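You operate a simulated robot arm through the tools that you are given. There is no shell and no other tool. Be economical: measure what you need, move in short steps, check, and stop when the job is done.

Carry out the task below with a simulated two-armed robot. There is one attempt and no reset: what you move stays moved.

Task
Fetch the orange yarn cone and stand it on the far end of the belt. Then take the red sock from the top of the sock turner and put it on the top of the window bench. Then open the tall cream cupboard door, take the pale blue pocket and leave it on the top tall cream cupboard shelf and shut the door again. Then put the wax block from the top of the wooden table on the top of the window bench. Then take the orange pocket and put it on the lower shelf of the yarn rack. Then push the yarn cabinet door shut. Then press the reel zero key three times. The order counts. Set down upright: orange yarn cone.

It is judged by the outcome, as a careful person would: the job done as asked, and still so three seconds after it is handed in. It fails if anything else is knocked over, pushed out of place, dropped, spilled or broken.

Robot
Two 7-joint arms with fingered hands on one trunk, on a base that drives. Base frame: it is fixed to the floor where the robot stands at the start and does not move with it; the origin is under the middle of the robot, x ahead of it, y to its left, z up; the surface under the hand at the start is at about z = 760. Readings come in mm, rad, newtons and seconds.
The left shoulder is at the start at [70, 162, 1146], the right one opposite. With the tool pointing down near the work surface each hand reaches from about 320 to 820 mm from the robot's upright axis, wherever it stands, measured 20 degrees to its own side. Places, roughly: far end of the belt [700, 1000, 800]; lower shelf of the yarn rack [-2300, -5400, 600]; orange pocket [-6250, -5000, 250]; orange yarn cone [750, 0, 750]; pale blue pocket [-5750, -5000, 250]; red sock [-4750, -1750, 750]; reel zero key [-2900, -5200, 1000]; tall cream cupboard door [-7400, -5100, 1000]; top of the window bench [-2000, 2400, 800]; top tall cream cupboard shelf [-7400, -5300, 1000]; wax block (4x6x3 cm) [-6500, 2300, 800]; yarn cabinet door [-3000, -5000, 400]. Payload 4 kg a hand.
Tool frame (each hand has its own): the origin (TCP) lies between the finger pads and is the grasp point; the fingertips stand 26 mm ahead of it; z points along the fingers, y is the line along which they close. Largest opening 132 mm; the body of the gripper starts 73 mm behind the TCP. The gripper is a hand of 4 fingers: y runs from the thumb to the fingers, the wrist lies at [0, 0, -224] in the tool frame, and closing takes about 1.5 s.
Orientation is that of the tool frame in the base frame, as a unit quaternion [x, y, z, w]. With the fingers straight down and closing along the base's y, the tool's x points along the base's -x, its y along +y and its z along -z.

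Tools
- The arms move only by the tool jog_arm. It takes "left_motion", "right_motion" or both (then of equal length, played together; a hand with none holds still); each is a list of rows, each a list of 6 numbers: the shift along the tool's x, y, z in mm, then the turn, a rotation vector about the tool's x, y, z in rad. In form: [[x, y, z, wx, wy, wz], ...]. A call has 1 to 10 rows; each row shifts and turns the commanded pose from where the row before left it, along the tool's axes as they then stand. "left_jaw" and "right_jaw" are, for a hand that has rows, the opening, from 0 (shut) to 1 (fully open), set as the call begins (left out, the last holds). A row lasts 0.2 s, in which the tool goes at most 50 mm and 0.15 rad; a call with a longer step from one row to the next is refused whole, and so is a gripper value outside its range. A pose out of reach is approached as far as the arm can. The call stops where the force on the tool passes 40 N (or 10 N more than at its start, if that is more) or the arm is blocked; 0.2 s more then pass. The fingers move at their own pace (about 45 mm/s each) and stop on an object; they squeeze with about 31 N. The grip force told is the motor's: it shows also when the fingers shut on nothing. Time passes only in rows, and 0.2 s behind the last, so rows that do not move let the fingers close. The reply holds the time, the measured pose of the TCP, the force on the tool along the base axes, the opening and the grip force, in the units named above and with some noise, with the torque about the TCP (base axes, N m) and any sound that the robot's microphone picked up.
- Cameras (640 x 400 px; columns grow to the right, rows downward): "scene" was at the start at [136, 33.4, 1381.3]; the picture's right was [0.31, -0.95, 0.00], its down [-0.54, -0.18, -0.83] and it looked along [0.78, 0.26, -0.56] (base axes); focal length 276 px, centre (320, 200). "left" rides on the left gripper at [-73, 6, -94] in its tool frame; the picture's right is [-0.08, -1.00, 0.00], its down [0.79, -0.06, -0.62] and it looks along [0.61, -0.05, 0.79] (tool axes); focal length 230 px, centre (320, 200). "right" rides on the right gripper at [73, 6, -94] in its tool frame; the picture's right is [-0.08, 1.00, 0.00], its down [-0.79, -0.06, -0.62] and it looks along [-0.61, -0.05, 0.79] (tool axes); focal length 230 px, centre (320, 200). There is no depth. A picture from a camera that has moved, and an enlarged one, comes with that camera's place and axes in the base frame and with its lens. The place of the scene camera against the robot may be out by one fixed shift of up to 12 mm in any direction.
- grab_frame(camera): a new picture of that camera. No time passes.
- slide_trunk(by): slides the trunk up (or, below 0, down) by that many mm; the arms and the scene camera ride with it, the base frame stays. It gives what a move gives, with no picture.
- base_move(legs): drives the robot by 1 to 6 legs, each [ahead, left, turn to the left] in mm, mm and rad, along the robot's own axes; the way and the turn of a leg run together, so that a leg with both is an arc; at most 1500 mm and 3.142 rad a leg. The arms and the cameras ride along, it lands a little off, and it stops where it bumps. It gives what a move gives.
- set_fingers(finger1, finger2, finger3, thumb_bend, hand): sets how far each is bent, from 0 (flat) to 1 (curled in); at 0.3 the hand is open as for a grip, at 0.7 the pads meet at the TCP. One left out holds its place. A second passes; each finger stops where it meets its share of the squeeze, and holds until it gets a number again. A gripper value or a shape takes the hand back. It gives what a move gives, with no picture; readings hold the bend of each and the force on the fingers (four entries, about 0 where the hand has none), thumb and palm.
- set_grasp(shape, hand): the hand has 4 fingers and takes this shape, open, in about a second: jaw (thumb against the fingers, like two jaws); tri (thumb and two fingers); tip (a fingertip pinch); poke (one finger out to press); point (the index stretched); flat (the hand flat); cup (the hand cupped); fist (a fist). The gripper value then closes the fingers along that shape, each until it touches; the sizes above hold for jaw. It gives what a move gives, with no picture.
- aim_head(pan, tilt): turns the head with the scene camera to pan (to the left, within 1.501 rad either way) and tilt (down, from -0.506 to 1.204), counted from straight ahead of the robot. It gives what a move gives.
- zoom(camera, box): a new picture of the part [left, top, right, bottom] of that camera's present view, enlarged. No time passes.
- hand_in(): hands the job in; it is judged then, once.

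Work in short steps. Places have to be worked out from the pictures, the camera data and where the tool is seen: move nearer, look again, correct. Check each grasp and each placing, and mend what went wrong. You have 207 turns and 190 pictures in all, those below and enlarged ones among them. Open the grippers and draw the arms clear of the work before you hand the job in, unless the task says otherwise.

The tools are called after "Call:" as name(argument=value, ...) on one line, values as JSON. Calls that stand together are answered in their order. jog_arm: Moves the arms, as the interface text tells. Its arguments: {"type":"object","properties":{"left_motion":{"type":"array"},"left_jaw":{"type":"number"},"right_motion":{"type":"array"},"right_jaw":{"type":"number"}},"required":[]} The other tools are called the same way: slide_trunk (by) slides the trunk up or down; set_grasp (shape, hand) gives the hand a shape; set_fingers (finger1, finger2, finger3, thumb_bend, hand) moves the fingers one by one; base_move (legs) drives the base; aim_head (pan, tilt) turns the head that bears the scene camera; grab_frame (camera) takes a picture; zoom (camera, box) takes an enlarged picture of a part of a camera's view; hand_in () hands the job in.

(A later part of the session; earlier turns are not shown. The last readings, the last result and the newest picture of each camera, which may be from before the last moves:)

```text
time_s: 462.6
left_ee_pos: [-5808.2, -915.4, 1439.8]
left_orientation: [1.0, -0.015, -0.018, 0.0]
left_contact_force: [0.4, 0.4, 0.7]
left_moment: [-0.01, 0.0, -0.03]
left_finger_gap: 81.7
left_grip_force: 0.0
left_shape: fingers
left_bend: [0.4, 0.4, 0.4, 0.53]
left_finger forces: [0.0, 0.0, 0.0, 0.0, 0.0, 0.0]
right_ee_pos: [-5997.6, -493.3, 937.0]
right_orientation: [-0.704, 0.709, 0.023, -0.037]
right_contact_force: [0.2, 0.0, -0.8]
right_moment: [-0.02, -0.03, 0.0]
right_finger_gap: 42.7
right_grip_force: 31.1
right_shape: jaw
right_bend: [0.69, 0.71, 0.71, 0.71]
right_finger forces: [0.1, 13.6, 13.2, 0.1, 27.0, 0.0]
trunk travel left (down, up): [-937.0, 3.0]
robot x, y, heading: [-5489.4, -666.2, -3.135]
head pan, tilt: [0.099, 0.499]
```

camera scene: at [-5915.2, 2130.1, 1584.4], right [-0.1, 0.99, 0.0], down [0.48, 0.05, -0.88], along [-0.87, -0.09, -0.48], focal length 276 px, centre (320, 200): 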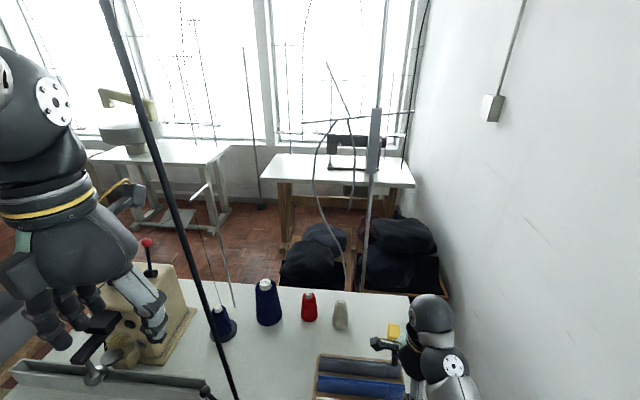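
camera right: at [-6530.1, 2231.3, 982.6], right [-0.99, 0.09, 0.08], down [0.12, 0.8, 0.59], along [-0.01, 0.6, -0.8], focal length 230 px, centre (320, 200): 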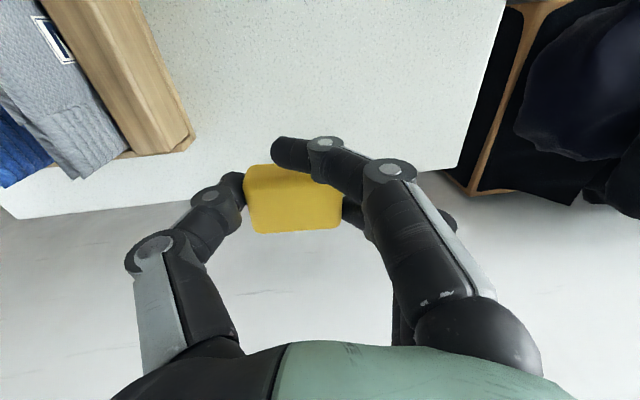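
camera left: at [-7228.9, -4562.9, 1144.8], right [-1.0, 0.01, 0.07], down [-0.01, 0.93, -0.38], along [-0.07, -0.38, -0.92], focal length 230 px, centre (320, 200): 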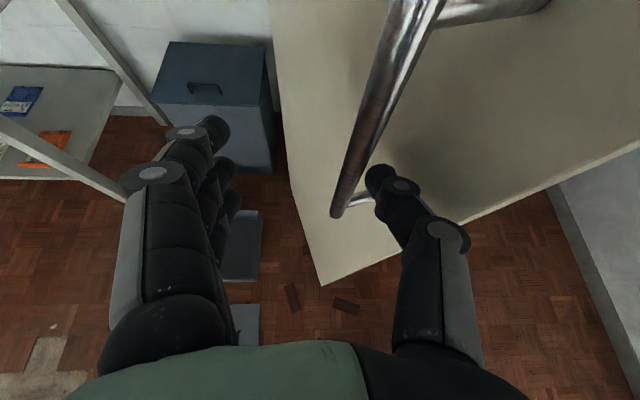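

Next: reverse along +x to (-2950,-640), turn right to face +y, then sideways to x≈-1590 and ahead.

Call:
base_move(legs=[[-1300, 0, 0], [-1240, 0, 0], [0, 0, -1.577], [0, -1360, 0]])

```text
time_s: 485.2
left_ee_pos: [-1863.8, -218.5, 1440.8]
left_orientation: [0.711, -0.703, -0.011, -0.012]
left_contact_force: [-0.5, 0.7, 0.2]
left_moment: [0.01, 0.0, 0.01]
left_finger_gap: 81.9
left_grip_force: 0.0
left_shape: fingers
left_bend: [0.4, 0.4, 0.4, 0.53]
left_finger forces: [0.0, 0.1, 0.0, 0.1, 0.0, 0.0]
right_ee_pos: [-1451.8, -11.9, 936.6]
right_orientation: [-0.018, 0.999, 0.042, -0.01]
right_contact_force: [0.5, 0.5, -0.5]
right_moment: [0.02, 0.04, 0.01]
right_finger_gap: 42.8
right_grip_force: 31.1
right_shape: jaw
right_bend: [0.69, 0.71, 0.71, 0.71]
right_finger forces: [0.0, 13.6, 12.9, 0.0, 26.6, 0.0]
trunk travel left (down, up): [-937.0, 3.0]
robot x, y, heading: [-1598.4, -527.9, 1.623]
head pan, tilt: [0.099, 0.499]
```

Square up and drive to the bench: target hand over (-1420,2190), right of the sock.

Call:
base_move(legs=[[0, 0, -0.053], [1050, 0, 0], [950, -20, 0]])

Call:
aim_head(pan=-0.2, tilt=0.6)

Call:
grab_frame(camera="scene")

```text
time_s: 495.6
left_ee_pos: [-1798.0, 1802.5, 1439.4]
left_orientation: [-0.687, 0.727, 0.011, 0.011]
left_contact_force: [0.1, 1.0, -0.1]
left_moment: [-0.02, -0.04, 0.0]
left_finger_gap: 81.9
left_grip_force: 0.0
left_shape: fingers
left_bend: [0.4, 0.4, 0.4, 0.53]
left_finger forces: [0.1, 0.0, 0.0, 0.1, 0.0, 0.1]
right_ee_pos: [-1371.0, 1981.0, 938.1]
right_orientation: [0.015, 0.999, 0.042, -0.009]
right_contact_force: [0.2, -0.5, -0.5]
right_moment: [0.07, 0.02, 0.0]
right_finger_gap: 42.8
right_grip_force: 30.8
right_shape: jaw
right_bend: [0.69, 0.71, 0.71, 0.71]
right_finger forces: [0.0, 13.6, 13.0, 0.0, 26.4, 0.0]
trunk travel left (down, up): [-937.0, 3.0]
robot x, y, heading: [-1555.1, 1477.5, 1.55]
head pan, tilt: [0.099, 0.499]
```

```text
time_s: 496.4
left_ee_pos: [-1796.8, 1804.3, 1439.8]
left_orientation: [-0.687, 0.727, 0.012, 0.012]
left_contact_force: [-0.1, -0.3, -0.3]
left_moment: [0.03, 0.02, 0.01]
left_finger_gap: 81.7
left_grip_force: 0.0
left_shape: fingers
left_bend: [0.4, 0.4, 0.4, 0.53]
left_finger forces: [0.0, 0.1, 0.1, 0.0, 0.0, 0.1]
right_ee_pos: [-1371.4, 1981.8, 936.6]
right_orientation: [0.015, 0.999, 0.042, -0.009]
right_contact_force: [0.7, -0.6, 0.1]
right_moment: [0.0, -0.04, 0.03]
right_finger_gap: 42.6
right_grip_force: 31.2
right_shape: jaw
right_bend: [0.69, 0.71, 0.71, 0.71]
right_finger forces: [0.1, 13.6, 12.9, 0.1, 26.5, 0.0]
trunk travel left (down, up): [-937.0, 3.0]
robot x, y, heading: [-1555.5, 1475.8, 1.55]
head pan, tilt: [-0.201, 0.6]
```

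```text
48 pictures are left
camera scene: at [-1534.4, 1620.1, 1692.9], right [0.98, -0.22, 0.0], down [-0.12, -0.55, -0.82], along [0.18, 0.81, -0.57], focal length 276 px, centre (320, 200)
```

scene: 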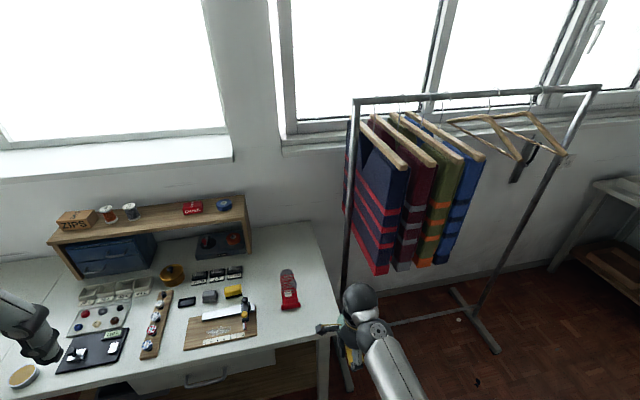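

Free strip right of the sock is ~110 mm wide; target x≈-1410, y≈2200. I adjust the base and arm.

Call:
base_move(legs=[[120, 40, 0.02]])

Call:
jog_arm(right_motion=[[0, 35, 0, 0, 0, 0], [0, 35, 0, 0, 0, 0], [0, 28, 10, 0, 0, 0]])

Call:
grab_frame(camera="right")

```text
time_s: 497.6
left_ee_pos: [-1842.2, 1913.1, 1440.7]
left_orientation: [-0.695, 0.719, 0.012, 0.013]
left_contact_force: [-0.1, -0.9, -0.1]
left_moment: [0.0, 0.02, 0.02]
left_finger_gap: 81.5
left_grip_force: 0.0
left_shape: fingers
left_bend: [0.4, 0.4, 0.4, 0.53]
left_finger forces: [0.0, 0.0, 0.1, 0.0, 0.0, 0.0]
right_ee_pos: [-1420.8, 2103.0, 938.5]
right_orientation: [0.004, 0.999, 0.042, -0.01]
right_contact_force: [-0.8, 0.5, -0.8]
right_moment: [0.05, 0.0, 0.01]
right_finger_gap: 42.6
right_grip_force: 31.1
right_shape: jaw
right_bend: [0.69, 0.71, 0.71, 0.71]
right_finger forces: [0.0, 13.7, 12.9, 0.1, 26.7, 0.0]
trunk travel left (down, up): [-937.0, 3.0]
robot x, y, heading: [-1592.8, 1595.8, 1.572]
head pan, tilt: [-0.201, 0.6]
```

```text
time_s: 498.4
left_ee_pos: [-1844.6, 1918.8, 1438.0]
left_orientation: [-0.695, 0.718, 0.011, 0.011]
left_contact_force: [0.5, 0.3, -0.1]
left_moment: [-0.04, -0.02, -0.04]
left_finger_gap: 81.7
left_grip_force: 0.1
left_shape: fingers
left_bend: [0.4, 0.4, 0.4, 0.53]
left_finger forces: [0.1, 0.1, 0.0, 0.1, 0.0, 0.0]
right_ee_pos: [-1418.7, 2203.6, 935.9]
right_orientation: [0.006, 0.999, 0.04, -0.009]
right_contact_force: [0.1, 0.6, -0.5]
right_moment: [-0.02, 0.04, 0.01]
right_finger_gap: 42.9
right_grip_force: 31.2
right_shape: jaw
right_bend: [0.69, 0.71, 0.71, 0.71]
right_finger forces: [0.0, 13.7, 12.8, 0.1, 26.7, 0.1]
trunk travel left (down, up): [-937.0, 3.0]
robot x, y, heading: [-1596.6, 1598.9, 1.575]
head pan, tilt: [-0.201, 0.6]
```

```text
47 pictures are left
camera right: at [-1491.5, 2203.1, 1032.3], right [0.09, 0.99, 0.08], down [0.8, -0.12, 0.6], along [0.6, 0.01, -0.8], focal length 230 px, centre (320, 200)
```

right: 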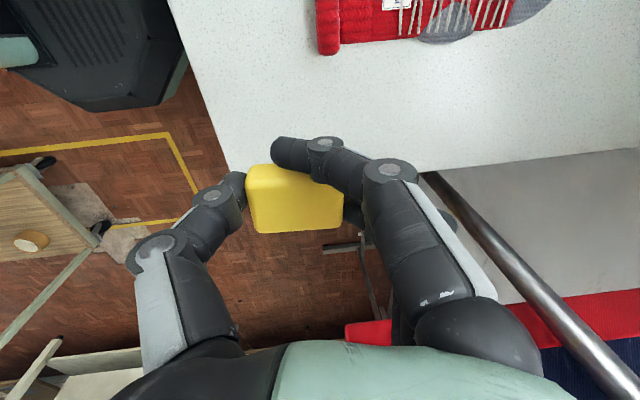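

Position is good (56 mm from sock, 73 mm from edge). Descend.

Call:
jog_arm(right_motion=[[0, 0, 30, 0, 0, 0], [0, 0, 30, 0, 0, 0], [0, 0, 20, 0, 0, 0], [0, 0, 8, 0, 0, 0], [0, 0, 4, 0, 0, 0], [0, 0, 3, 0, 0, 0]])

```text
time_s: 499.8
left_ee_pos: [-1842.9, 1917.4, 1438.8]
left_orientation: [-0.695, 0.718, 0.01, 0.012]
left_contact_force: [0.2, -0.5, -0.3]
left_moment: [-0.04, -0.02, 0.0]
left_finger_gap: 81.8
left_grip_force: 0.0
left_shape: fingers
left_bend: [0.4, 0.4, 0.4, 0.53]
left_finger forces: [0.1, 0.0, 0.0, 0.0, 0.1, 0.0]
right_ee_pos: [-1422.8, 2211.2, 839.9]
right_orientation: [0.003, 0.999, 0.041, -0.009]
right_contact_force: [1.2, -0.7, 0.1]
right_moment: [0.02, -0.02, 0.0]
right_finger_gap: 42.8
right_grip_force: 30.9
right_shape: jaw
right_bend: [0.69, 0.71, 0.71, 0.71]
right_finger forces: [0.0, 13.7, 12.9, 0.0, 26.5, 0.0]
trunk travel left (down, up): [-937.0, 3.0]
robot x, y, heading: [-1598.7, 1593.3, 1.57]
head pan, tilt: [-0.201, 0.6]
```

Call:
jog_arm(right_motion=[[0, 0, 3, 0, 0, 0], [0, 0, 2, 0, 0, 0], [0, 0, 2, 0, 0, 0], [0, 0, 0, 0, 0, 0]])

```text
time_s: 500.8
left_ee_pos: [-1844.0, 1916.3, 1440.5]
left_orientation: [-0.695, 0.719, 0.011, 0.013]
left_contact_force: [-0.5, 0.6, 0.3]
left_moment: [0.02, 0.0, 0.01]
left_finger_gap: 81.9
left_grip_force: 0.1
left_shape: fingers
left_bend: [0.4, 0.4, 0.4, 0.53]
left_finger forces: [0.0, 0.0, 0.0, 0.2, 0.1, 0.0]
right_ee_pos: [-1423.2, 2211.8, 833.2]
right_orientation: [0.003, 0.999, 0.042, -0.01]
right_contact_force: [0.4, 0.4, -1.2]
right_moment: [0.03, -0.02, -0.01]
right_finger_gap: 42.5
right_grip_force: 31.2
right_shape: jaw
right_bend: [0.69, 0.71, 0.71, 0.71]
right_finger forces: [0.1, 13.7, 12.8, 0.1, 26.4, 0.1]
trunk travel left (down, up): [-937.0, 3.0]
robot x, y, heading: [-1595.6, 1598.0, 1.577]
head pan, tilt: [-0.201, 0.6]
```

No contact yet; continue in small steps.

Call:
jog_arm(right_motion=[[0, 0, 3, 0, 0, 0], [0, 0, 2, 0, 0, 0], [0, 0, 2, 0, 0, 0], [0, 0, 2, 0, 0, 0], [0, 0, 2, 0, 0, 0]])

```text
time_s: 502.0
left_ee_pos: [-1844.1, 1913.5, 1439.6]
left_orientation: [-0.694, 0.719, 0.012, 0.013]
left_contact_force: [0.6, 0.0, 0.6]
left_moment: [-0.03, 0.0, 0.0]
left_finger_gap: 81.8
left_grip_force: 0.0
left_shape: fingers
left_bend: [0.4, 0.4, 0.4, 0.53]
left_finger forces: [0.1, 0.0, 0.1, 0.0, 0.0, 0.1]
right_ee_pos: [-1422.8, 2214.8, 830.1]
right_orientation: [0.005, 0.999, 0.046, -0.009]
right_contact_force: [-0.5, -8.7, 26.3]
right_moment: [-1.71, -0.1, -0.08]
right_finger_gap: 42.2
right_grip_force: 31.2
right_shape: jaw
right_bend: [0.69, 0.71, 0.71, 0.72]
right_finger forces: [0.0, 10.8, 10.5, 0.0, 48.3, 0.0]
trunk travel left (down, up): [-937.0, 3.0]
robot x, y, heading: [-1595.4, 1594.5, 1.572]
head pan, tilt: [-0.201, 0.6]
stopped in row 5 (right hand): the force on the tool passed its limit at 42 N (the readings are from after the stop); the commanded pose is now the measured one
```

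Block rests on the bench. Open and lift.

Call:
jog_arm(right_motion=[[0, 0, -2, 0, 0, 0], [0, 0, 0, 0, 0, 0], [0, 0, 0, 0, 0, 0], [0, 0, 0, 0, 0, 0], [0, 0, 0, 0, 0, 0], [0, 0, 0, 0, 0, 0], [0, 0, -30, 0, 0, 0], [0, 0, -40, 0, 0, 0], [0, 0, -40, 0, 0, 0], [0, -40, -20, 0, 0, 0]], right_jaw=0.7)

Call:
grab_frame(camera="right")

```text
time_s: 504.2
left_ee_pos: [-1842.7, 1915.2, 1440.5]
left_orientation: [-0.695, 0.718, 0.012, 0.013]
left_contact_force: [-0.8, 0.1, 0.5]
left_moment: [0.01, 0.01, -0.03]
left_finger_gap: 81.6
left_grip_force: 0.1
left_shape: fingers
left_bend: [0.4, 0.4, 0.4, 0.53]
left_finger forces: [0.0, 0.0, 0.1, 0.0, 0.0, 0.1]
right_ee_pos: [-1421.8, 2162.3, 956.5]
right_orientation: [0.005, 0.999, 0.045, -0.009]
right_contact_force: [0.4, 0.0, -0.6]
right_moment: [0.06, 0.01, -0.01]
right_finger_gap: 92.2
right_grip_force: 0.1
right_shape: jaw
right_bend: [0.68, 0.68, 0.68, 0.64]
right_finger forces: [0.1, 0.1, 0.0, 0.1, 0.1, 0.0]
trunk travel left (down, up): [-937.0, 3.0]
robot x, y, heading: [-1599.9, 1594.1, 1.569]
head pan, tilt: [-0.201, 0.6]
```

```text
46 pictures are left
camera right: at [-1492.0, 2161.0, 1051.7], right [0.09, 0.99, 0.09], down [0.8, -0.12, 0.59], along [0.6, 0.02, -0.8], focal length 230 px, centre (320, 200)
```

right: 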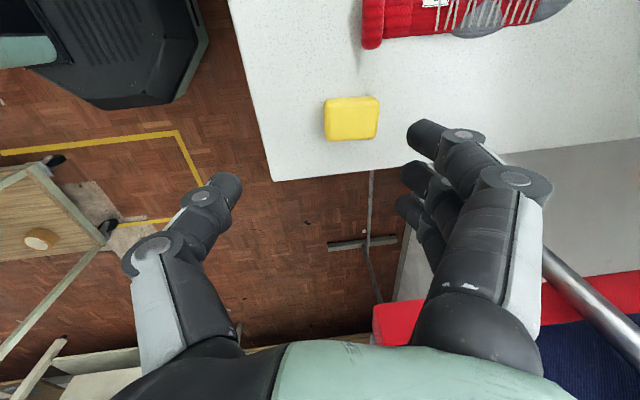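

Wax block placed. Now to the orange pocket: retract the hand and retrace the known route.

Call:
jog_arm(right_motion=[[0, -40, -10, 0, 0, 0], [0, -40, 0, 0, 0, 0], [0, -30, 0, 0, 0, 0]])

Call:
base_move(legs=[[-1450, 0, 0], [-780, 0, 0], [0, 1350, 0], [0, 1400, 0]])

```text
time_s: 505.0
left_ee_pos: [-1842.8, 1915.5, 1440.2]
left_orientation: [-0.696, 0.718, 0.011, 0.013]
left_contact_force: [-0.4, 0.6, 0.1]
left_moment: [0.0, 0.01, -0.01]
left_finger_gap: 81.9
left_grip_force: 0.1
left_shape: fingers
left_bend: [0.4, 0.4, 0.4, 0.53]
left_finger forces: [0.0, 0.0, 0.1, 0.0, 0.0, 0.0]
right_ee_pos: [-1420.8, 2051.2, 953.7]
right_orientation: [0.004, 0.999, 0.045, -0.01]
right_contact_force: [0.2, -1.0, 0.2]
right_moment: [-0.01, -0.02, 0.01]
right_finger_gap: 92.1
right_grip_force: 0.0
right_shape: jaw
right_bend: [0.68, 0.68, 0.68, 0.64]
right_finger forces: [0.0, 0.0, 0.0, 0.0, 0.0, 0.0]
trunk travel left (down, up): [-937.0, 3.0]
robot x, y, heading: [-1594.2, 1593.1, 1.575]
head pan, tilt: [-0.201, 0.6]
```

```text
time_s: 529.1
left_ee_pos: [-4600.5, -371.3, 1440.0]
left_orientation: [-0.694, 0.72, 0.011, 0.012]
left_contact_force: [-0.3, 0.3, -0.8]
left_moment: [0.01, 0.0, 0.02]
left_finger_gap: 81.9
left_grip_force: 0.0
left_shape: fingers
left_bend: [0.4, 0.4, 0.4, 0.53]
left_finger forces: [0.1, 0.1, 0.0, 0.0, 0.0, 0.1]
right_ee_pos: [-4178.6, -236.6, 953.7]
right_orientation: [0.006, 0.999, 0.045, -0.01]
right_contact_force: [0.1, -0.3, 0.1]
right_moment: [-0.01, 0.02, -0.02]
right_finger_gap: 92.1
right_grip_force: 0.1
right_shape: jaw
right_bend: [0.68, 0.68, 0.68, 0.64]
right_finger forces: [0.1, 0.0, 0.0, 0.1, 0.1, 0.1]
trunk travel left (down, up): [-937.0, 3.0]
robot x, y, heading: [-4353.0, -691.0, 1.57]
head pan, tilt: [-0.201, 0.6]
```

Call:
base_move(legs=[[0, 1100, 0], [0, 0, 3.13], [1450, 0, 0], [1450, 0, 0]])

```text
time_s: 555.6
left_ee_pos: [-4993.0, -3878.1, 1439.4]
left_orientation: [0.689, 0.724, -0.011, 0.012]
left_contact_force: [-0.5, -0.5, 0.1]
left_moment: [0.02, 0.01, -0.04]
left_finger_gap: 81.9
left_grip_force: 0.1
left_shape: fingers
left_bend: [0.4, 0.4, 0.4, 0.53]
left_finger forces: [0.0, 0.0, 0.0, 0.1, 0.1, 0.0]
right_ee_pos: [-5403.3, -4048.0, 954.6]
right_orientation: [0.998, 0.037, 0.011, 0.044]
right_contact_force: [-0.3, -0.6, -0.4]
right_moment: [0.03, -0.01, -0.02]
right_finger_gap: 92.2
right_grip_force: 0.1
right_shape: jaw
right_bend: [0.68, 0.68, 0.68, 0.64]
right_finger forces: [0.0, 0.1, 0.0, 0.0, 0.1, 0.1]
trunk travel left (down, up): [-937.0, 3.0]
robot x, y, heading: [-5270.3, -3578.4, -1.487]
head pan, tilt: [-0.201, 0.6]
```

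Call:
base_move(legs=[[0, 0, -0.083], [0, -760, 0], [400, 0, 0]])

Call:
slide_trunk(by=-400)

Call:
jog_arm(right_motion=[[0, 0, -40, 0, 0, 0], [0, 0, -40, 0, 0, 0], [0, 0, -40, 0, 0, 0], [0, 0, -40, 0, 0, 0], [0, 0, -40, 0, 0, 0]], right_jaw=0.4)

```text
time_s: 562.3
left_ee_pos: [-5780.9, -4298.8, 1440.6]
left_orientation: [0.72, 0.693, -0.013, 0.012]
left_contact_force: [-0.4, 0.2, -0.9]
left_moment: [-0.03, 0.02, 0.0]
left_finger_gap: 82.1
left_grip_force: 0.2
left_shape: fingers
left_bend: [0.4, 0.4, 0.4, 0.53]
left_finger forces: [0.0, 0.1, 0.0, 0.1, 0.0, 0.1]
right_ee_pos: [-6202.7, -4432.8, 953.1]
right_orientation: [0.999, -0.006, 0.009, 0.046]
right_contact_force: [0.3, 0.2, 0.3]
right_moment: [-0.03, -0.01, -0.01]
right_finger_gap: 92.2
right_grip_force: 0.1
right_shape: jaw
right_bend: [0.68, 0.68, 0.68, 0.64]
right_finger forces: [0.0, 0.0, 0.1, 0.0, 0.0, 0.1]
trunk travel left (down, up): [-937.0, 3.0]
robot x, y, heading: [-6028.4, -3979.5, -1.575]
head pan, tilt: [-0.201, 0.6]
```

```text
time_s: 566.1
left_ee_pos: [-5779.9, -4299.6, 1039.7]
left_orientation: [0.721, 0.693, -0.012, 0.011]
left_contact_force: [0.4, -0.4, -0.5]
left_moment: [0.03, -0.01, 0.05]
left_finger_gap: 82.0
left_grip_force: 0.0
left_shape: fingers
left_bend: [0.4, 0.4, 0.4, 0.53]
left_finger forces: [0.1, 0.1, 0.0, 0.0, 0.0, 0.0]
right_ee_pos: [-6203.4, -4434.6, 554.4]
right_orientation: [0.999, -0.006, 0.009, 0.044]
right_contact_force: [-0.7, 0.1, 0.7]
right_moment: [-0.01, 0.01, 0.0]
right_finger_gap: 92.1
right_grip_force: 0.0
right_shape: jaw
right_bend: [0.68, 0.68, 0.68, 0.64]
right_finger forces: [0.0, 0.0, 0.1, 0.0, 0.0, 0.0]
trunk travel left (down, up): [-537.0, 403.0]
robot x, y, heading: [-6025.0, -3980.4, -1.569]
head pan, tilt: [-0.201, 0.6]
```

```text
time_s: 567.3
left_ee_pos: [-5779.8, -4299.7, 1039.2]
left_orientation: [0.721, 0.693, -0.012, 0.011]
left_contact_force: [-0.2, 0.6, -0.4]
left_moment: [0.0, 0.01, 0.0]
left_finger_gap: 81.6
left_grip_force: 0.0
left_shape: fingers
left_bend: [0.4, 0.4, 0.4, 0.53]
left_finger forces: [0.1, 0.0, 0.1, 0.0, 0.0, 0.1]
right_ee_pos: [-6206.3, -4427.3, 643.4]
right_orientation: [0.999, -0.007, 0.009, 0.045]
right_contact_force: [-0.2, 0.4, -0.3]
right_moment: [0.03, -0.03, -0.01]
right_finger_gap: 53.4
right_grip_force: 0.0
right_shape: jaw
right_bend: [0.73, 0.73, 0.73, 0.7]
right_finger forces: [0.0, 0.1, 0.0, 0.1, 0.0, 0.0]
right hand out of reach, approached as far as the arm can: row 3, 4, 5
trunk travel left (down, up): [-537.0, 403.0]
robot x, y, heading: [-6027.8, -3982.8, -1.572]
head pan, tilt: [-0.201, 0.6]
```

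The upward motion is limited untilted, so I tilt the hand (as for the blue pocket) while raising.

Call:
jog_arm(right_motion=[[0, 20, -20, -0.13, 0, 0], [0, 20, -20, -0.13, 0, 0], [0, 20, -20, -0.13, 0, 0], [0, 10, -35, 0, 0, 0], [0, 10, -35, 0, 0, 0], [0, 10, -35, 0, 0, 0]])

Call:
slide_trunk(by=-300)

```text
time_s: 568.7
left_ee_pos: [-5780.3, -4299.9, 1038.6]
left_orientation: [0.721, 0.693, -0.012, 0.011]
left_contact_force: [-0.1, 0.4, 0.3]
left_moment: [0.0, -0.01, -0.01]
left_finger_gap: 82.1
left_grip_force: 0.0
left_shape: fingers
left_bend: [0.4, 0.4, 0.4, 0.53]
left_finger forces: [0.1, 0.0, 0.1, 0.0, 0.0, 0.1]
right_ee_pos: [-6207.6, -4459.7, 778.1]
right_orientation: [0.971, -0.008, 0.008, 0.237]
right_contact_force: [0.8, 0.8, 0.7]
right_moment: [0.0, -0.05, -0.01]
right_finger_gap: 53.5
right_grip_force: 0.0
right_shape: jaw
right_bend: [0.73, 0.73, 0.73, 0.7]
right_finger forces: [0.1, 0.0, 0.0, 0.0, 0.0, 0.0]
right hand out of reach, approached as far as the arm can: row 5, 6
trunk travel left (down, up): [-537.0, 403.0]
robot x, y, heading: [-6028.2, -3976.0, -1.575]
head pan, tilt: [-0.201, 0.6]
```

```text
time_s: 571.7
left_ee_pos: [-5779.2, -4300.6, 739.9]
left_orientation: [0.72, 0.693, -0.012, 0.011]
left_contact_force: [0.0, 0.3, 0.3]
left_moment: [-0.01, 0.0, -0.01]
left_finger_gap: 82.0
left_grip_force: 0.1
left_shape: fingers
left_bend: [0.4, 0.4, 0.4, 0.53]
left_finger forces: [0.0, 0.0, 0.0, 0.0, 0.0, 0.0]
right_ee_pos: [-6208.3, -4459.4, 477.3]
right_orientation: [0.971, -0.008, 0.008, 0.237]
right_contact_force: [-0.5, 0.9, -0.4]
right_moment: [-0.03, 0.01, -0.04]
right_finger_gap: 53.5
right_grip_force: 0.1
right_shape: jaw
right_bend: [0.73, 0.73, 0.73, 0.7]
right_finger forces: [0.0, 0.1, 0.0, 0.1, 0.1, 0.1]
trunk travel left (down, up): [-237.0, 703.0]
robot x, y, heading: [-6025.1, -3981.7, -1.572]
head pan, tilt: [-0.201, 0.6]
```

Call:
slide_trunk(by=-170)

Call:
jog_arm(right_motion=[[0, 35, 0, 0, 0, 0], [0, 35, -15, 0, 0, 0], [0, 35, -30, 0, 0, 0], [0, 30, -35, 0, 0, 0], [0, 20, -40, 0, 0, 0]])

Call:
aim_head(pan=-0.15, tilt=0.55)

Call:
grab_frame(camera="scene")

```text
time_s: 573.9
left_ee_pos: [-5773.6, -4294.3, 627.4]
left_orientation: [0.721, 0.693, -0.022, 0.012]
left_contact_force: [-0.9, 0.3, 0.4]
left_moment: [0.0, -0.05, 0.02]
left_finger_gap: 81.8
left_grip_force: 0.0
left_shape: fingers
left_bend: [0.4, 0.4, 0.4, 0.53]
left_finger forces: [0.0, 0.1, 0.1, 0.0, 0.1, 0.0]
right_ee_pos: [-6206.6, -4458.2, 375.2]
right_orientation: [0.97, -0.006, -0.004, 0.245]
right_contact_force: [-0.1, -0.2, 1.1]
right_moment: [-0.03, -0.04, 0.05]
right_finger_gap: 53.4
right_grip_force: 0.0
right_shape: jaw
right_bend: [0.73, 0.73, 0.73, 0.7]
right_finger forces: [0.0, 0.0, 0.0, 0.1, 0.0, 0.0]
trunk travel left (down, up): [-113.0, 827.0]
robot x, y, heading: [-6024.2, -3981.9, -1.571]
head pan, tilt: [-0.201, 0.6]
stopped: the arm was blocked; the commanded pose is now the measured one
```

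```text
time_s: 575.1
left_ee_pos: [-5775.8, -4294.1, 622.2]
left_orientation: [0.72, 0.694, -0.02, 0.013]
left_contact_force: [0.2, 0.0, 0.7]
left_moment: [-0.05, -0.01, -0.01]
left_finger_gap: 81.7
left_grip_force: 0.1
left_shape: fingers
left_bend: [0.4, 0.4, 0.4, 0.53]
left_finger forces: [0.0, 0.0, 0.1, 0.0, 0.0, 0.0]
right_ee_pos: [-6215.2, -4486.7, 378.6]
right_orientation: [0.969, -0.006, -0.008, 0.245]
right_contact_force: [-0.3, 0.5, -0.8]
right_moment: [-0.01, 0.01, 0.02]
right_finger_gap: 53.2
right_grip_force: 0.0
right_shape: jaw
right_bend: [0.73, 0.73, 0.73, 0.7]
right_finger forces: [0.0, 0.0, 0.0, 0.0, 0.0, 0.0]
right hand out of reach, approached as far as the arm can: row 1, 2, 3, 4, 5
trunk travel left (down, up): [-113.0, 827.0]
robot x, y, heading: [-6025.3, -3979.3, -1.57]
head pan, tilt: [-0.201, 0.6]
```

```text
time_s: 575.7
left_ee_pos: [-5774.9, -4294.8, 622.6]
left_orientation: [0.72, 0.694, -0.02, 0.013]
left_contact_force: [-0.1, 0.7, 0.3]
left_moment: [-0.03, -0.03, -0.01]
left_finger_gap: 82.1
left_grip_force: 0.2
left_shape: fingers
left_bend: [0.4, 0.4, 0.4, 0.53]
left_finger forces: [0.1, 0.0, 0.1, 0.0, 0.0, 0.0]
right_ee_pos: [-6215.3, -4487.5, 377.8]
right_orientation: [0.969, -0.006, -0.008, 0.246]
right_contact_force: [0.7, 0.2, -0.4]
right_moment: [-0.01, 0.0, -0.02]
right_finger_gap: 52.7
right_grip_force: 0.0
right_shape: jaw
right_bend: [0.73, 0.73, 0.73, 0.7]
right_finger forces: [0.1, 0.0, 0.0, 0.1, 0.1, 0.0]
trunk travel left (down, up): [-113.0, 827.0]
robot x, y, heading: [-6025.9, -3980.6, -1.567]
head pan, tilt: [-0.15, 0.55]
```

```text
45 pictures are left
camera scene: at [-6032.7, -4103.7, 880.4], right [-0.99, 0.15, 0.01], down [0.07, 0.51, -0.86], along [-0.13, -0.85, -0.51], focal length 276 px, centre (320, 200)
```

scene: 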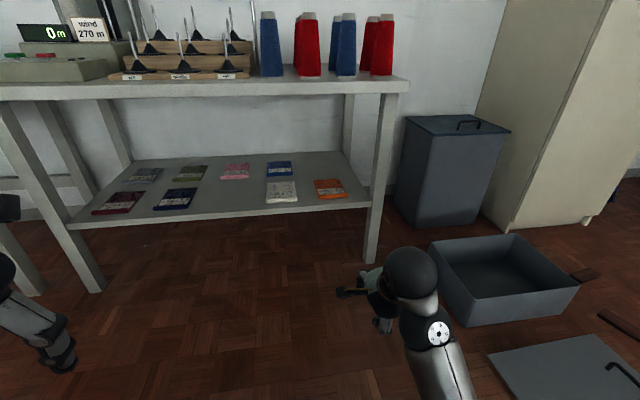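

The arm is now in an elbow-low pose, which keeps the forearm in front of the table. Orange roll is at ≈(-6225,-5022). I raise the trunk 45 mm and drive ahead 490 mm.

Call:
slide_trunk(by=45)

Call:
base_move(legs=[[490, 0, 0]])

Call:
grab_frame(camera="right")

```text
time_s: 576.6
left_ee_pos: [-5779.6, -4299.9, 661.5]
left_orientation: [0.721, 0.693, -0.013, 0.012]
left_contact_force: [-0.5, -1.0, 0.5]
left_moment: [-0.01, 0.0, -0.03]
left_finger_gap: 81.7
left_grip_force: 0.1
left_shape: fingers
left_bend: [0.4, 0.4, 0.4, 0.53]
left_finger forces: [0.1, 0.0, 0.1, 0.1, 0.0, 0.0]
right_ee_pos: [-6213.6, -4491.4, 413.3]
right_orientation: [0.97, -0.008, 0.002, 0.243]
right_contact_force: [-0.4, -0.5, -0.6]
right_moment: [0.0, 0.0, 0.02]
right_finger_gap: 53.2
right_grip_force: 0.1
right_shape: jaw
right_bend: [0.73, 0.73, 0.73, 0.7]
right_finger forces: [0.0, 0.1, 0.0, 0.0, 0.0, 0.0]
trunk travel left (down, up): [-158.0, 782.0]
robot x, y, heading: [-6028.8, -3979.3, -1.574]
head pan, tilt: [-0.15, 0.55]
```

```text
time_s: 579.4
left_ee_pos: [-5782.0, -4787.1, 660.5]
left_orientation: [0.722, 0.692, -0.012, 0.012]
left_contact_force: [0.1, -1.2, 0.5]
left_moment: [-0.02, -0.02, 0.01]
left_finger_gap: 81.9
left_grip_force: 0.0
left_shape: fingers
left_bend: [0.4, 0.4, 0.4, 0.53]
left_finger forces: [0.0, 0.0, 0.1, 0.0, 0.0, 0.0]
right_ee_pos: [-6217.8, -4977.2, 412.6]
right_orientation: [0.97, -0.009, 0.0, 0.242]
right_contact_force: [-0.3, 0.1, -0.1]
right_moment: [-0.01, -0.02, -0.02]
right_finger_gap: 52.9
right_grip_force: 0.2
right_shape: jaw
right_bend: [0.73, 0.73, 0.73, 0.7]
right_finger forces: [0.1, 0.1, 0.0, 0.0, 0.0, 0.0]
trunk travel left (down, up): [-158.0, 782.0]
robot x, y, heading: [-6024.7, -4463.4, -1.571]
head pan, tilt: [-0.15, 0.55]
```

```text
44 pictures are left
camera right: at [-6143.9, -4938.9, 499.7], right [-0.1, -0.88, 0.47], down [-0.78, 0.36, 0.51], along [-0.62, -0.32, -0.72], focal length 230 px, centre (320, 200)
```

right: 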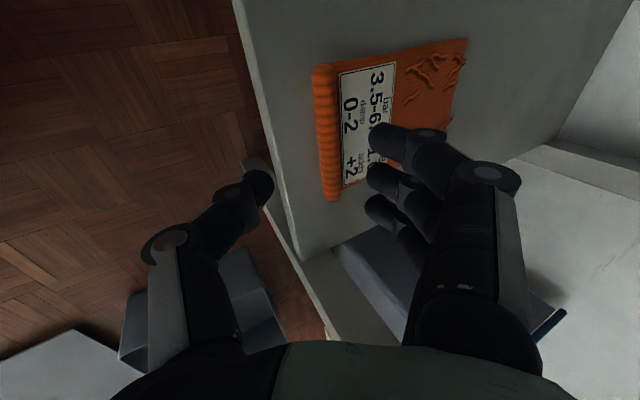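

Roll at (-6216,-5023). Drive 33 mm more and lower by trunk.

Call:
base_move(legs=[[33, 0, 0]])

Call:
slide_trunk(by=-32)

Call:
grab_frame(camera="right")

```text
time_s: 580.3
left_ee_pos: [-5783.2, -4821.3, 660.8]
left_orientation: [0.722, 0.692, -0.012, 0.011]
left_contact_force: [0.4, 0.2, 0.1]
left_moment: [-0.04, -0.01, 0.0]
left_finger_gap: 82.0
left_grip_force: 0.1
left_shape: fingers
left_bend: [0.4, 0.4, 0.4, 0.53]
left_finger forces: [0.0, 0.1, 0.0, 0.0, 0.0, 0.0]
right_ee_pos: [-6217.3, -5010.2, 412.6]
right_orientation: [0.97, -0.009, 0.002, 0.242]
right_contact_force: [0.3, -0.1, -0.3]
right_moment: [-0.01, 0.02, 0.01]
right_finger_gap: 53.3
right_grip_force: 0.0
right_shape: jaw
right_bend: [0.73, 0.73, 0.73, 0.7]
right_finger forces: [0.0, 0.1, 0.0, 0.1, 0.1, 0.0]
trunk travel left (down, up): [-158.0, 782.0]
robot x, y, heading: [-6029.5, -4495.4, -1.573]
head pan, tilt: [-0.15, 0.55]
```

```text
time_s: 581.1
left_ee_pos: [-5782.3, -4819.3, 629.5]
left_orientation: [0.721, 0.692, -0.012, 0.012]
left_contact_force: [0.5, 0.0, 0.3]
left_moment: [0.01, 0.0, 0.01]
left_finger_gap: 81.9
left_grip_force: 0.2
left_shape: fingers
left_bend: [0.4, 0.4, 0.4, 0.53]
left_finger forces: [0.0, 0.1, 0.0, 0.0, 0.0, 0.0]
right_ee_pos: [-6217.2, -5009.0, 380.9]
right_orientation: [0.97, -0.008, 0.002, 0.242]
right_contact_force: [0.1, -0.9, 0.2]
right_moment: [0.04, 0.02, 0.02]
right_finger_gap: 53.0
right_grip_force: 0.1
right_shape: jaw
right_bend: [0.73, 0.73, 0.73, 0.7]
right_finger forces: [0.0, 0.0, 0.0, 0.1, 0.1, 0.0]
trunk travel left (down, up): [-126.0, 814.0]
robot x, y, heading: [-6028.1, -4498.6, -1.57]
head pan, tilt: [-0.15, 0.55]
```

```text
43 pictures are left
camera right: at [-6144.1, -4971.5, 467.8], right [-0.1, -0.88, 0.47], down [-0.78, 0.36, 0.51], along [-0.62, -0.32, -0.72], focal length 230 px, centre (320, 200)
```

right: 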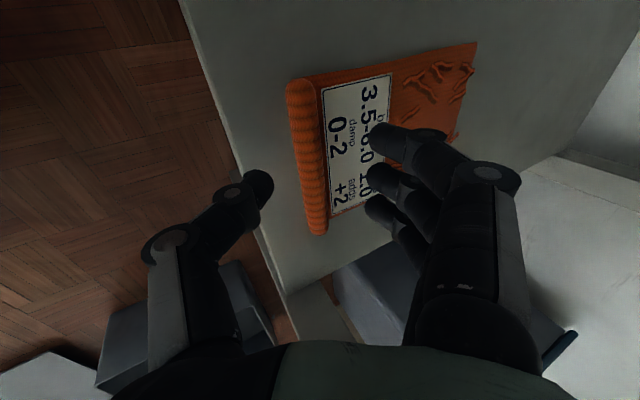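

Call:
slide_trunk(by=-10)

Call:
jog_arm(right_motion=[[0, -1.5, 3, 0, 0, 0], [0, -1.5, 3, 0, 0, 0], [0, -1.5, 3, 0, 0, 0], [0, -1, 2, 0, 0, 0]])

Call:
grab_frame(camera="right")

```text
time_s: 581.6
left_ee_pos: [-5779.6, -4817.6, 622.7]
left_orientation: [0.722, 0.692, -0.016, 0.011]
left_contact_force: [0.4, -0.8, -0.1]
left_moment: [0.02, -0.01, 0.01]
left_finger_gap: 81.6
left_grip_force: 0.1
left_shape: fingers
left_bend: [0.4, 0.4, 0.4, 0.53]
left_finger forces: [0.1, 0.1, 0.0, 0.0, 0.0, 0.0]
right_ee_pos: [-6216.3, -5008.5, 378.1]
right_orientation: [0.969, -0.008, -0.002, 0.246]
right_contact_force: [-0.3, 0.7, 0.2]
right_moment: [-0.01, 0.0, 0.0]
right_finger_gap: 53.2
right_grip_force: 0.2
right_shape: jaw
right_bend: [0.73, 0.73, 0.73, 0.7]
right_finger forces: [0.0, 0.1, 0.1, 0.1, 0.0, 0.1]
trunk travel left (down, up): [-116.0, 824.0]
robot x, y, heading: [-6028.5, -4494.4, -1.569]
head pan, tilt: [-0.15, 0.55]
```

```text
time_s: 582.6
left_ee_pos: [-5778.4, -4817.5, 620.5]
left_orientation: [0.721, 0.692, -0.017, 0.01]
left_contact_force: [-0.5, -0.2, 0.0]
left_moment: [0.04, -0.03, -0.01]
left_finger_gap: 82.0
left_grip_force: 0.0
left_shape: fingers
left_bend: [0.4, 0.4, 0.4, 0.53]
left_finger forces: [0.1, 0.0, 0.0, 0.0, 0.0, 0.0]
right_ee_pos: [-6211.6, -5016.9, 376.8]
right_orientation: [0.966, -0.009, 0.0, 0.257]
right_contact_force: [0.6, 0.5, 0.3]
right_moment: [-0.01, -0.01, -0.04]
right_finger_gap: 53.1
right_grip_force: 0.1
right_shape: jaw
right_bend: [0.73, 0.73, 0.73, 0.7]
right_finger forces: [0.0, 0.1, 0.0, 0.0, 0.0, 0.0]
trunk travel left (down, up): [-116.0, 824.0]
robot x, y, heading: [-6031.2, -4498.0, -1.573]
head pan, tilt: [-0.15, 0.55]
```

```text
42 pictures are left
camera right: at [-6138.6, -4975.9, 462.5], right [-0.09, -0.86, 0.49], down [-0.78, 0.37, 0.5], along [-0.62, -0.34, -0.71], focal length 230 px, centre (320, 200)
```

right: 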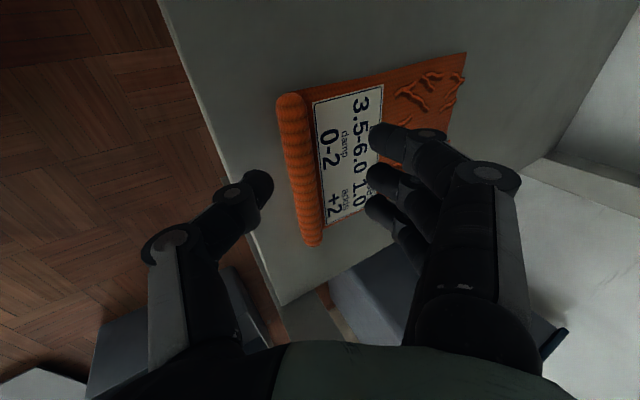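

The elbow is resting low; I raise the trunk 60 mm and lower the hand with the arm instead.

Call:
slide_trunk(by=60)

Call:
jog_arm(right_motion=[[0, -10, 13, 0, 0, 0], [0, -8, 13, 0, 0, 0], [0, -6, 11, 0, 0, 0], [0, -5, 9, 0, 0, 0]])

Call:
grab_frame(camera="right")

```text
time_s: 583.6
left_ee_pos: [-5783.3, -4819.6, 679.9]
left_orientation: [0.722, 0.692, -0.012, 0.011]
left_contact_force: [-0.7, 1.0, -0.4]
left_moment: [-0.01, 0.03, -0.04]
left_finger_gap: 82.0
left_grip_force: 0.1
left_shape: fingers
left_bend: [0.4, 0.4, 0.4, 0.53]
left_finger forces: [0.0, 0.0, 0.1, 0.1, 0.0, 0.0]
right_ee_pos: [-6218.4, -5009.4, 418.2]
right_orientation: [0.97, -0.009, 0.0, 0.242]
right_contact_force: [0.0, 1.0, 1.2]
right_moment: [0.03, -0.02, 0.01]
right_finger_gap: 52.5
right_grip_force: 0.1
right_shape: jaw
right_bend: [0.73, 0.73, 0.73, 0.7]
right_finger forces: [0.0, 0.2, 0.0, 0.0, 0.0, 0.0]
trunk travel left (down, up): [-176.0, 764.0]
robot x, y, heading: [-6025.6, -4501.5, -1.574]
head pan, tilt: [-0.15, 0.55]
```

```text
time_s: 584.6
left_ee_pos: [-5781.4, -4819.6, 680.1]
left_orientation: [0.722, 0.692, -0.013, 0.013]
left_contact_force: [0.1, -0.6, 0.3]
left_moment: [-0.01, 0.0, -0.01]
left_finger_gap: 81.7
left_grip_force: 0.1
left_shape: fingers
left_bend: [0.4, 0.4, 0.4, 0.53]
left_finger forces: [0.0, 0.1, 0.0, 0.1, 0.0, 0.1]
right_ee_pos: [-6216.8, -5007.2, 367.1]
right_orientation: [0.97, -0.009, 0.001, 0.244]
right_contact_force: [-0.1, 3.6, 7.5]
right_moment: [0.27, 0.04, 0.02]
right_finger_gap: 51.8
right_grip_force: 0.1
right_shape: jaw
right_bend: [0.73, 0.73, 0.73, 0.71]
right_finger forces: [0.0, 0.0, 0.0, 0.0, 8.0, 0.1]
trunk travel left (down, up): [-176.0, 764.0]
robot x, y, heading: [-6028.0, -4498.5, -1.575]
head pan, tilt: [-0.15, 0.55]
```

```text
41 pictures are left
camera right: at [-6142.6, -4968.6, 452.9], right [-0.1, -0.88, 0.47], down [-0.78, 0.36, 0.51], along [-0.62, -0.32, -0.72], focal length 230 px, centre (320, 200)
```

right: 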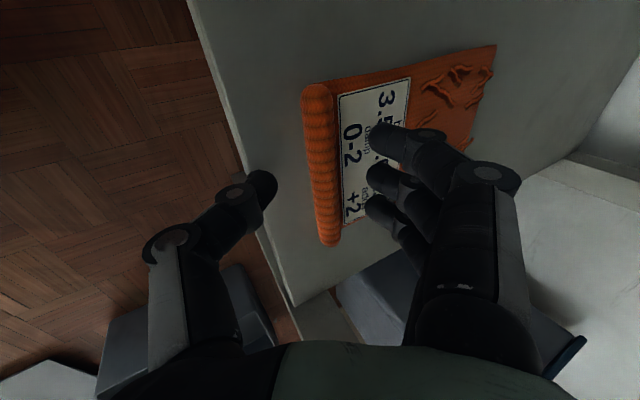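

Thumb is on the shelf; I reduce the tilt slightly and lower 6 mm so the fingers reach behind the roll, then close.

Call:
jog_arm(right_motion=[[0, 0, 0, 0.06, 0, 0], [0, -1, 3, 0.06, 0, 0], [0, -1, 3, 0, 0, 0]])

Call:
jog_arm(right_motion=[[0, 0, 0, 0, 0, 0], [0, 0, 0, 0, 0, 0], [0, 0, 0, 0, 0, 0], [0, 0, 0, 0, 0, 0], [0, 0, 0, 0, 0, 0], [0, 0, 0, 0, 0, 0]], right_jaw=0)

Call:
grab_frame(camera="right")

```text
time_s: 585.4
left_ee_pos: [-5782.5, -4818.3, 680.9]
left_orientation: [0.722, 0.692, -0.012, 0.012]
left_contact_force: [-0.8, 0.1, -0.2]
left_moment: [-0.01, -0.04, 0.02]
left_finger_gap: 81.7
left_grip_force: 0.1
left_shape: fingers
left_bend: [0.4, 0.4, 0.4, 0.53]
left_finger forces: [0.0, 0.0, 0.0, 0.1, 0.0, 0.0]
right_ee_pos: [-6216.6, -5006.2, 359.9]
right_orientation: [0.983, -0.009, 0.002, 0.184]
right_contact_force: [0.7, 5.6, 20.0]
right_moment: [0.62, -0.01, -0.04]
right_finger_gap: 50.2
right_grip_force: 0.0
right_shape: jaw
right_bend: [0.73, 0.73, 0.73, 0.72]
right_finger forces: [0.1, 0.0, 0.0, 0.1, 19.6, 0.0]
trunk travel left (down, up): [-176.0, 764.0]
robot x, y, heading: [-6026.8, -4494.2, -1.582]
head pan, tilt: [-0.15, 0.55]
```

```text
time_s: 586.6
left_ee_pos: [-5782.9, -4818.1, 680.0]
left_orientation: [0.721, 0.693, -0.013, 0.013]
left_contact_force: [0.6, -0.1, -0.2]
left_moment: [-0.01, 0.0, -0.01]
left_finger_gap: 81.7
left_grip_force: 0.0
left_shape: fingers
left_bend: [0.4, 0.4, 0.4, 0.53]
left_finger forces: [0.1, 0.0, 0.1, 0.0, 0.1, 0.1]
right_ee_pos: [-6216.7, -5008.9, 363.4]
right_orientation: [0.981, -0.009, 0.001, 0.192]
right_contact_force: [-0.9, 2.8, 19.3]
right_moment: [-0.11, 0.01, 0.16]
right_finger_gap: 10.8
right_grip_force: 30.3
right_shape: jaw
right_bend: [0.7, 0.71, 0.71, 0.72]
right_finger forces: [13.0, 13.5, 13.9, 0.0, 31.9, 0.0]
trunk travel left (down, up): [-176.0, 764.0]
robot x, y, heading: [-6027.0, -4499.1, -1.574]
head pan, tilt: [-0.15, 0.55]
stopped in row 5 (right hand): the force on the tool passed its limit at 40 N (the readings are from after the stop); the commanded pose is now the measured one
```

```text
40 pictures are left
camera right: at [-6143.6, -4980.0, 454.9], right [-0.1, -0.92, 0.38], down [-0.78, 0.3, 0.54], along [-0.61, -0.24, -0.75], focal length 230 px, centre (320, 200)
```

right: 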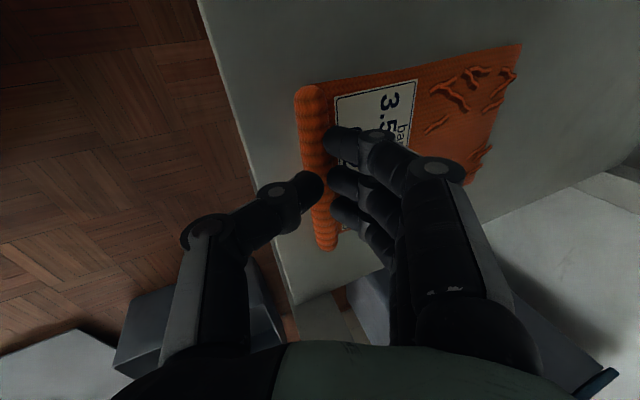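

The thumb seems to have ridden onto the roll. I reopen, lower to z≈357 and close again.

Call:
jog_arm(right_motion=[[0, 0, 0, 0, 0, 0], [0, 0, 0, 0, 0, 0], [0, 0, 0, 0, 0, 0], [0, 0, 0, 0, 0, 0], [0, -3, 3, 0, 0, 0], [0, -2, 3, 0, 0, 0], [0, 0, 2, 0, 0, 0]], right_jaw=0.4)

Call:
grab_frame(camera="right")

```text
time_s: 588.2
left_ee_pos: [-5780.6, -4817.3, 680.4]
left_orientation: [0.722, 0.692, -0.014, 0.012]
left_contact_force: [-0.5, 0.7, 0.6]
left_moment: [-0.02, 0.03, 0.01]
left_finger_gap: 81.7
left_grip_force: 0.0
left_shape: fingers
left_bend: [0.4, 0.4, 0.4, 0.53]
left_finger forces: [0.0, 0.1, 0.0, 0.0, 0.1, 0.1]
right_ee_pos: [-6218.2, -5006.2, 353.7]
right_orientation: [0.982, -0.009, 0.002, 0.191]
right_contact_force: [0.5, 12.9, 36.1]
right_moment: [0.92, 0.07, -0.02]
right_finger_gap: 48.1
right_grip_force: 0.0
right_shape: jaw
right_bend: [0.73, 0.73, 0.73, 0.76]
right_finger forces: [0.1, 0.0, 0.0, 0.1, 35.2, 0.0]
trunk travel left (down, up): [-176.0, 764.0]
robot x, y, heading: [-6030.7, -4496.7, -1.573]
head pan, tilt: [-0.15, 0.55]
```

```text
39 pictures are left
camera right: at [-6143.7, -4977.2, 445.8], right [-0.1, -0.92, 0.37], down [-0.78, 0.3, 0.54], along [-0.61, -0.24, -0.75], focal length 230 px, centre (320, 200)
```

right: 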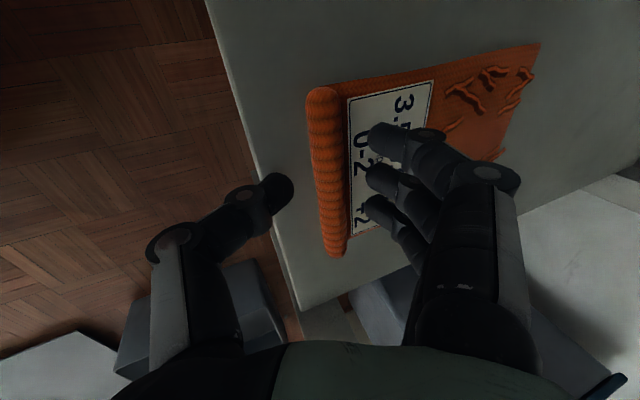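

Same state as the blue pocket before its good grip. Raise 3 mm and close.

Call:
jog_arm(right_motion=[[0, 1, -2.5, 0, 0, 0], [0, 0, 0, 0, 0, 0], [0, 0, 0, 0, 0, 0], [0, 0, 0, 0, 0, 0], [0, 0, 0, 0, 0, 0], [0, 0, 0, 0, 0, 0], [0, 0, 0, 0, 0, 0]], right_jaw=0)

Call:
grab_frame(camera="right")

```text
time_s: 589.8
left_ee_pos: [-5782.6, -4819.2, 680.0]
left_orientation: [0.722, 0.691, -0.013, 0.012]
left_contact_force: [0.8, 0.3, -0.5]
left_moment: [0.01, -0.03, 0.0]
left_finger_gap: 82.1
left_grip_force: 0.0
left_shape: fingers
left_bend: [0.4, 0.4, 0.4, 0.53]
left_finger forces: [0.0, 0.0, 0.0, 0.1, 0.0, 0.1]
right_ee_pos: [-6217.5, -5005.9, 353.9]
right_orientation: [0.982, -0.009, 0.002, 0.189]
right_contact_force: [1.4, 2.4, 7.9]
right_moment: [0.11, -0.01, 0.02]
right_finger_gap: 19.0
right_grip_force: 31.4
right_shape: jaw
right_bend: [0.71, 0.71, 0.71, 0.73]
right_finger forces: [9.6, 9.6, 9.5, 0.0, 32.6, 0.0]
trunk travel left (down, up): [-176.0, 764.0]
robot x, y, heading: [-6031.6, -4499.0, -1.577]
head pan, tilt: [-0.15, 0.55]
```

```text
38 pictures are left
camera right: at [-6144.0, -4977.7, 445.6], right [-0.1, -0.92, 0.37], down [-0.78, 0.3, 0.54], along [-0.61, -0.24, -0.75], focal length 230 px, centre (320, 200)
```

right: 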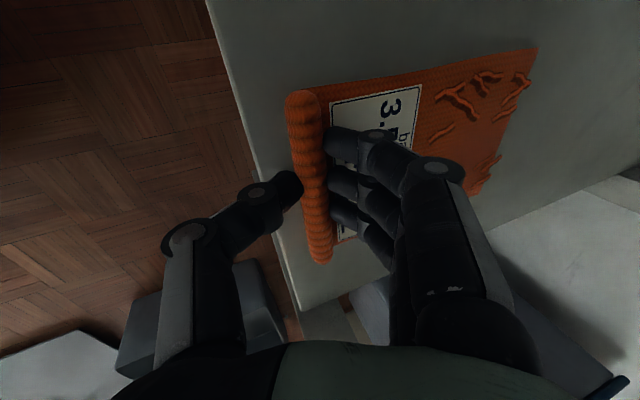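

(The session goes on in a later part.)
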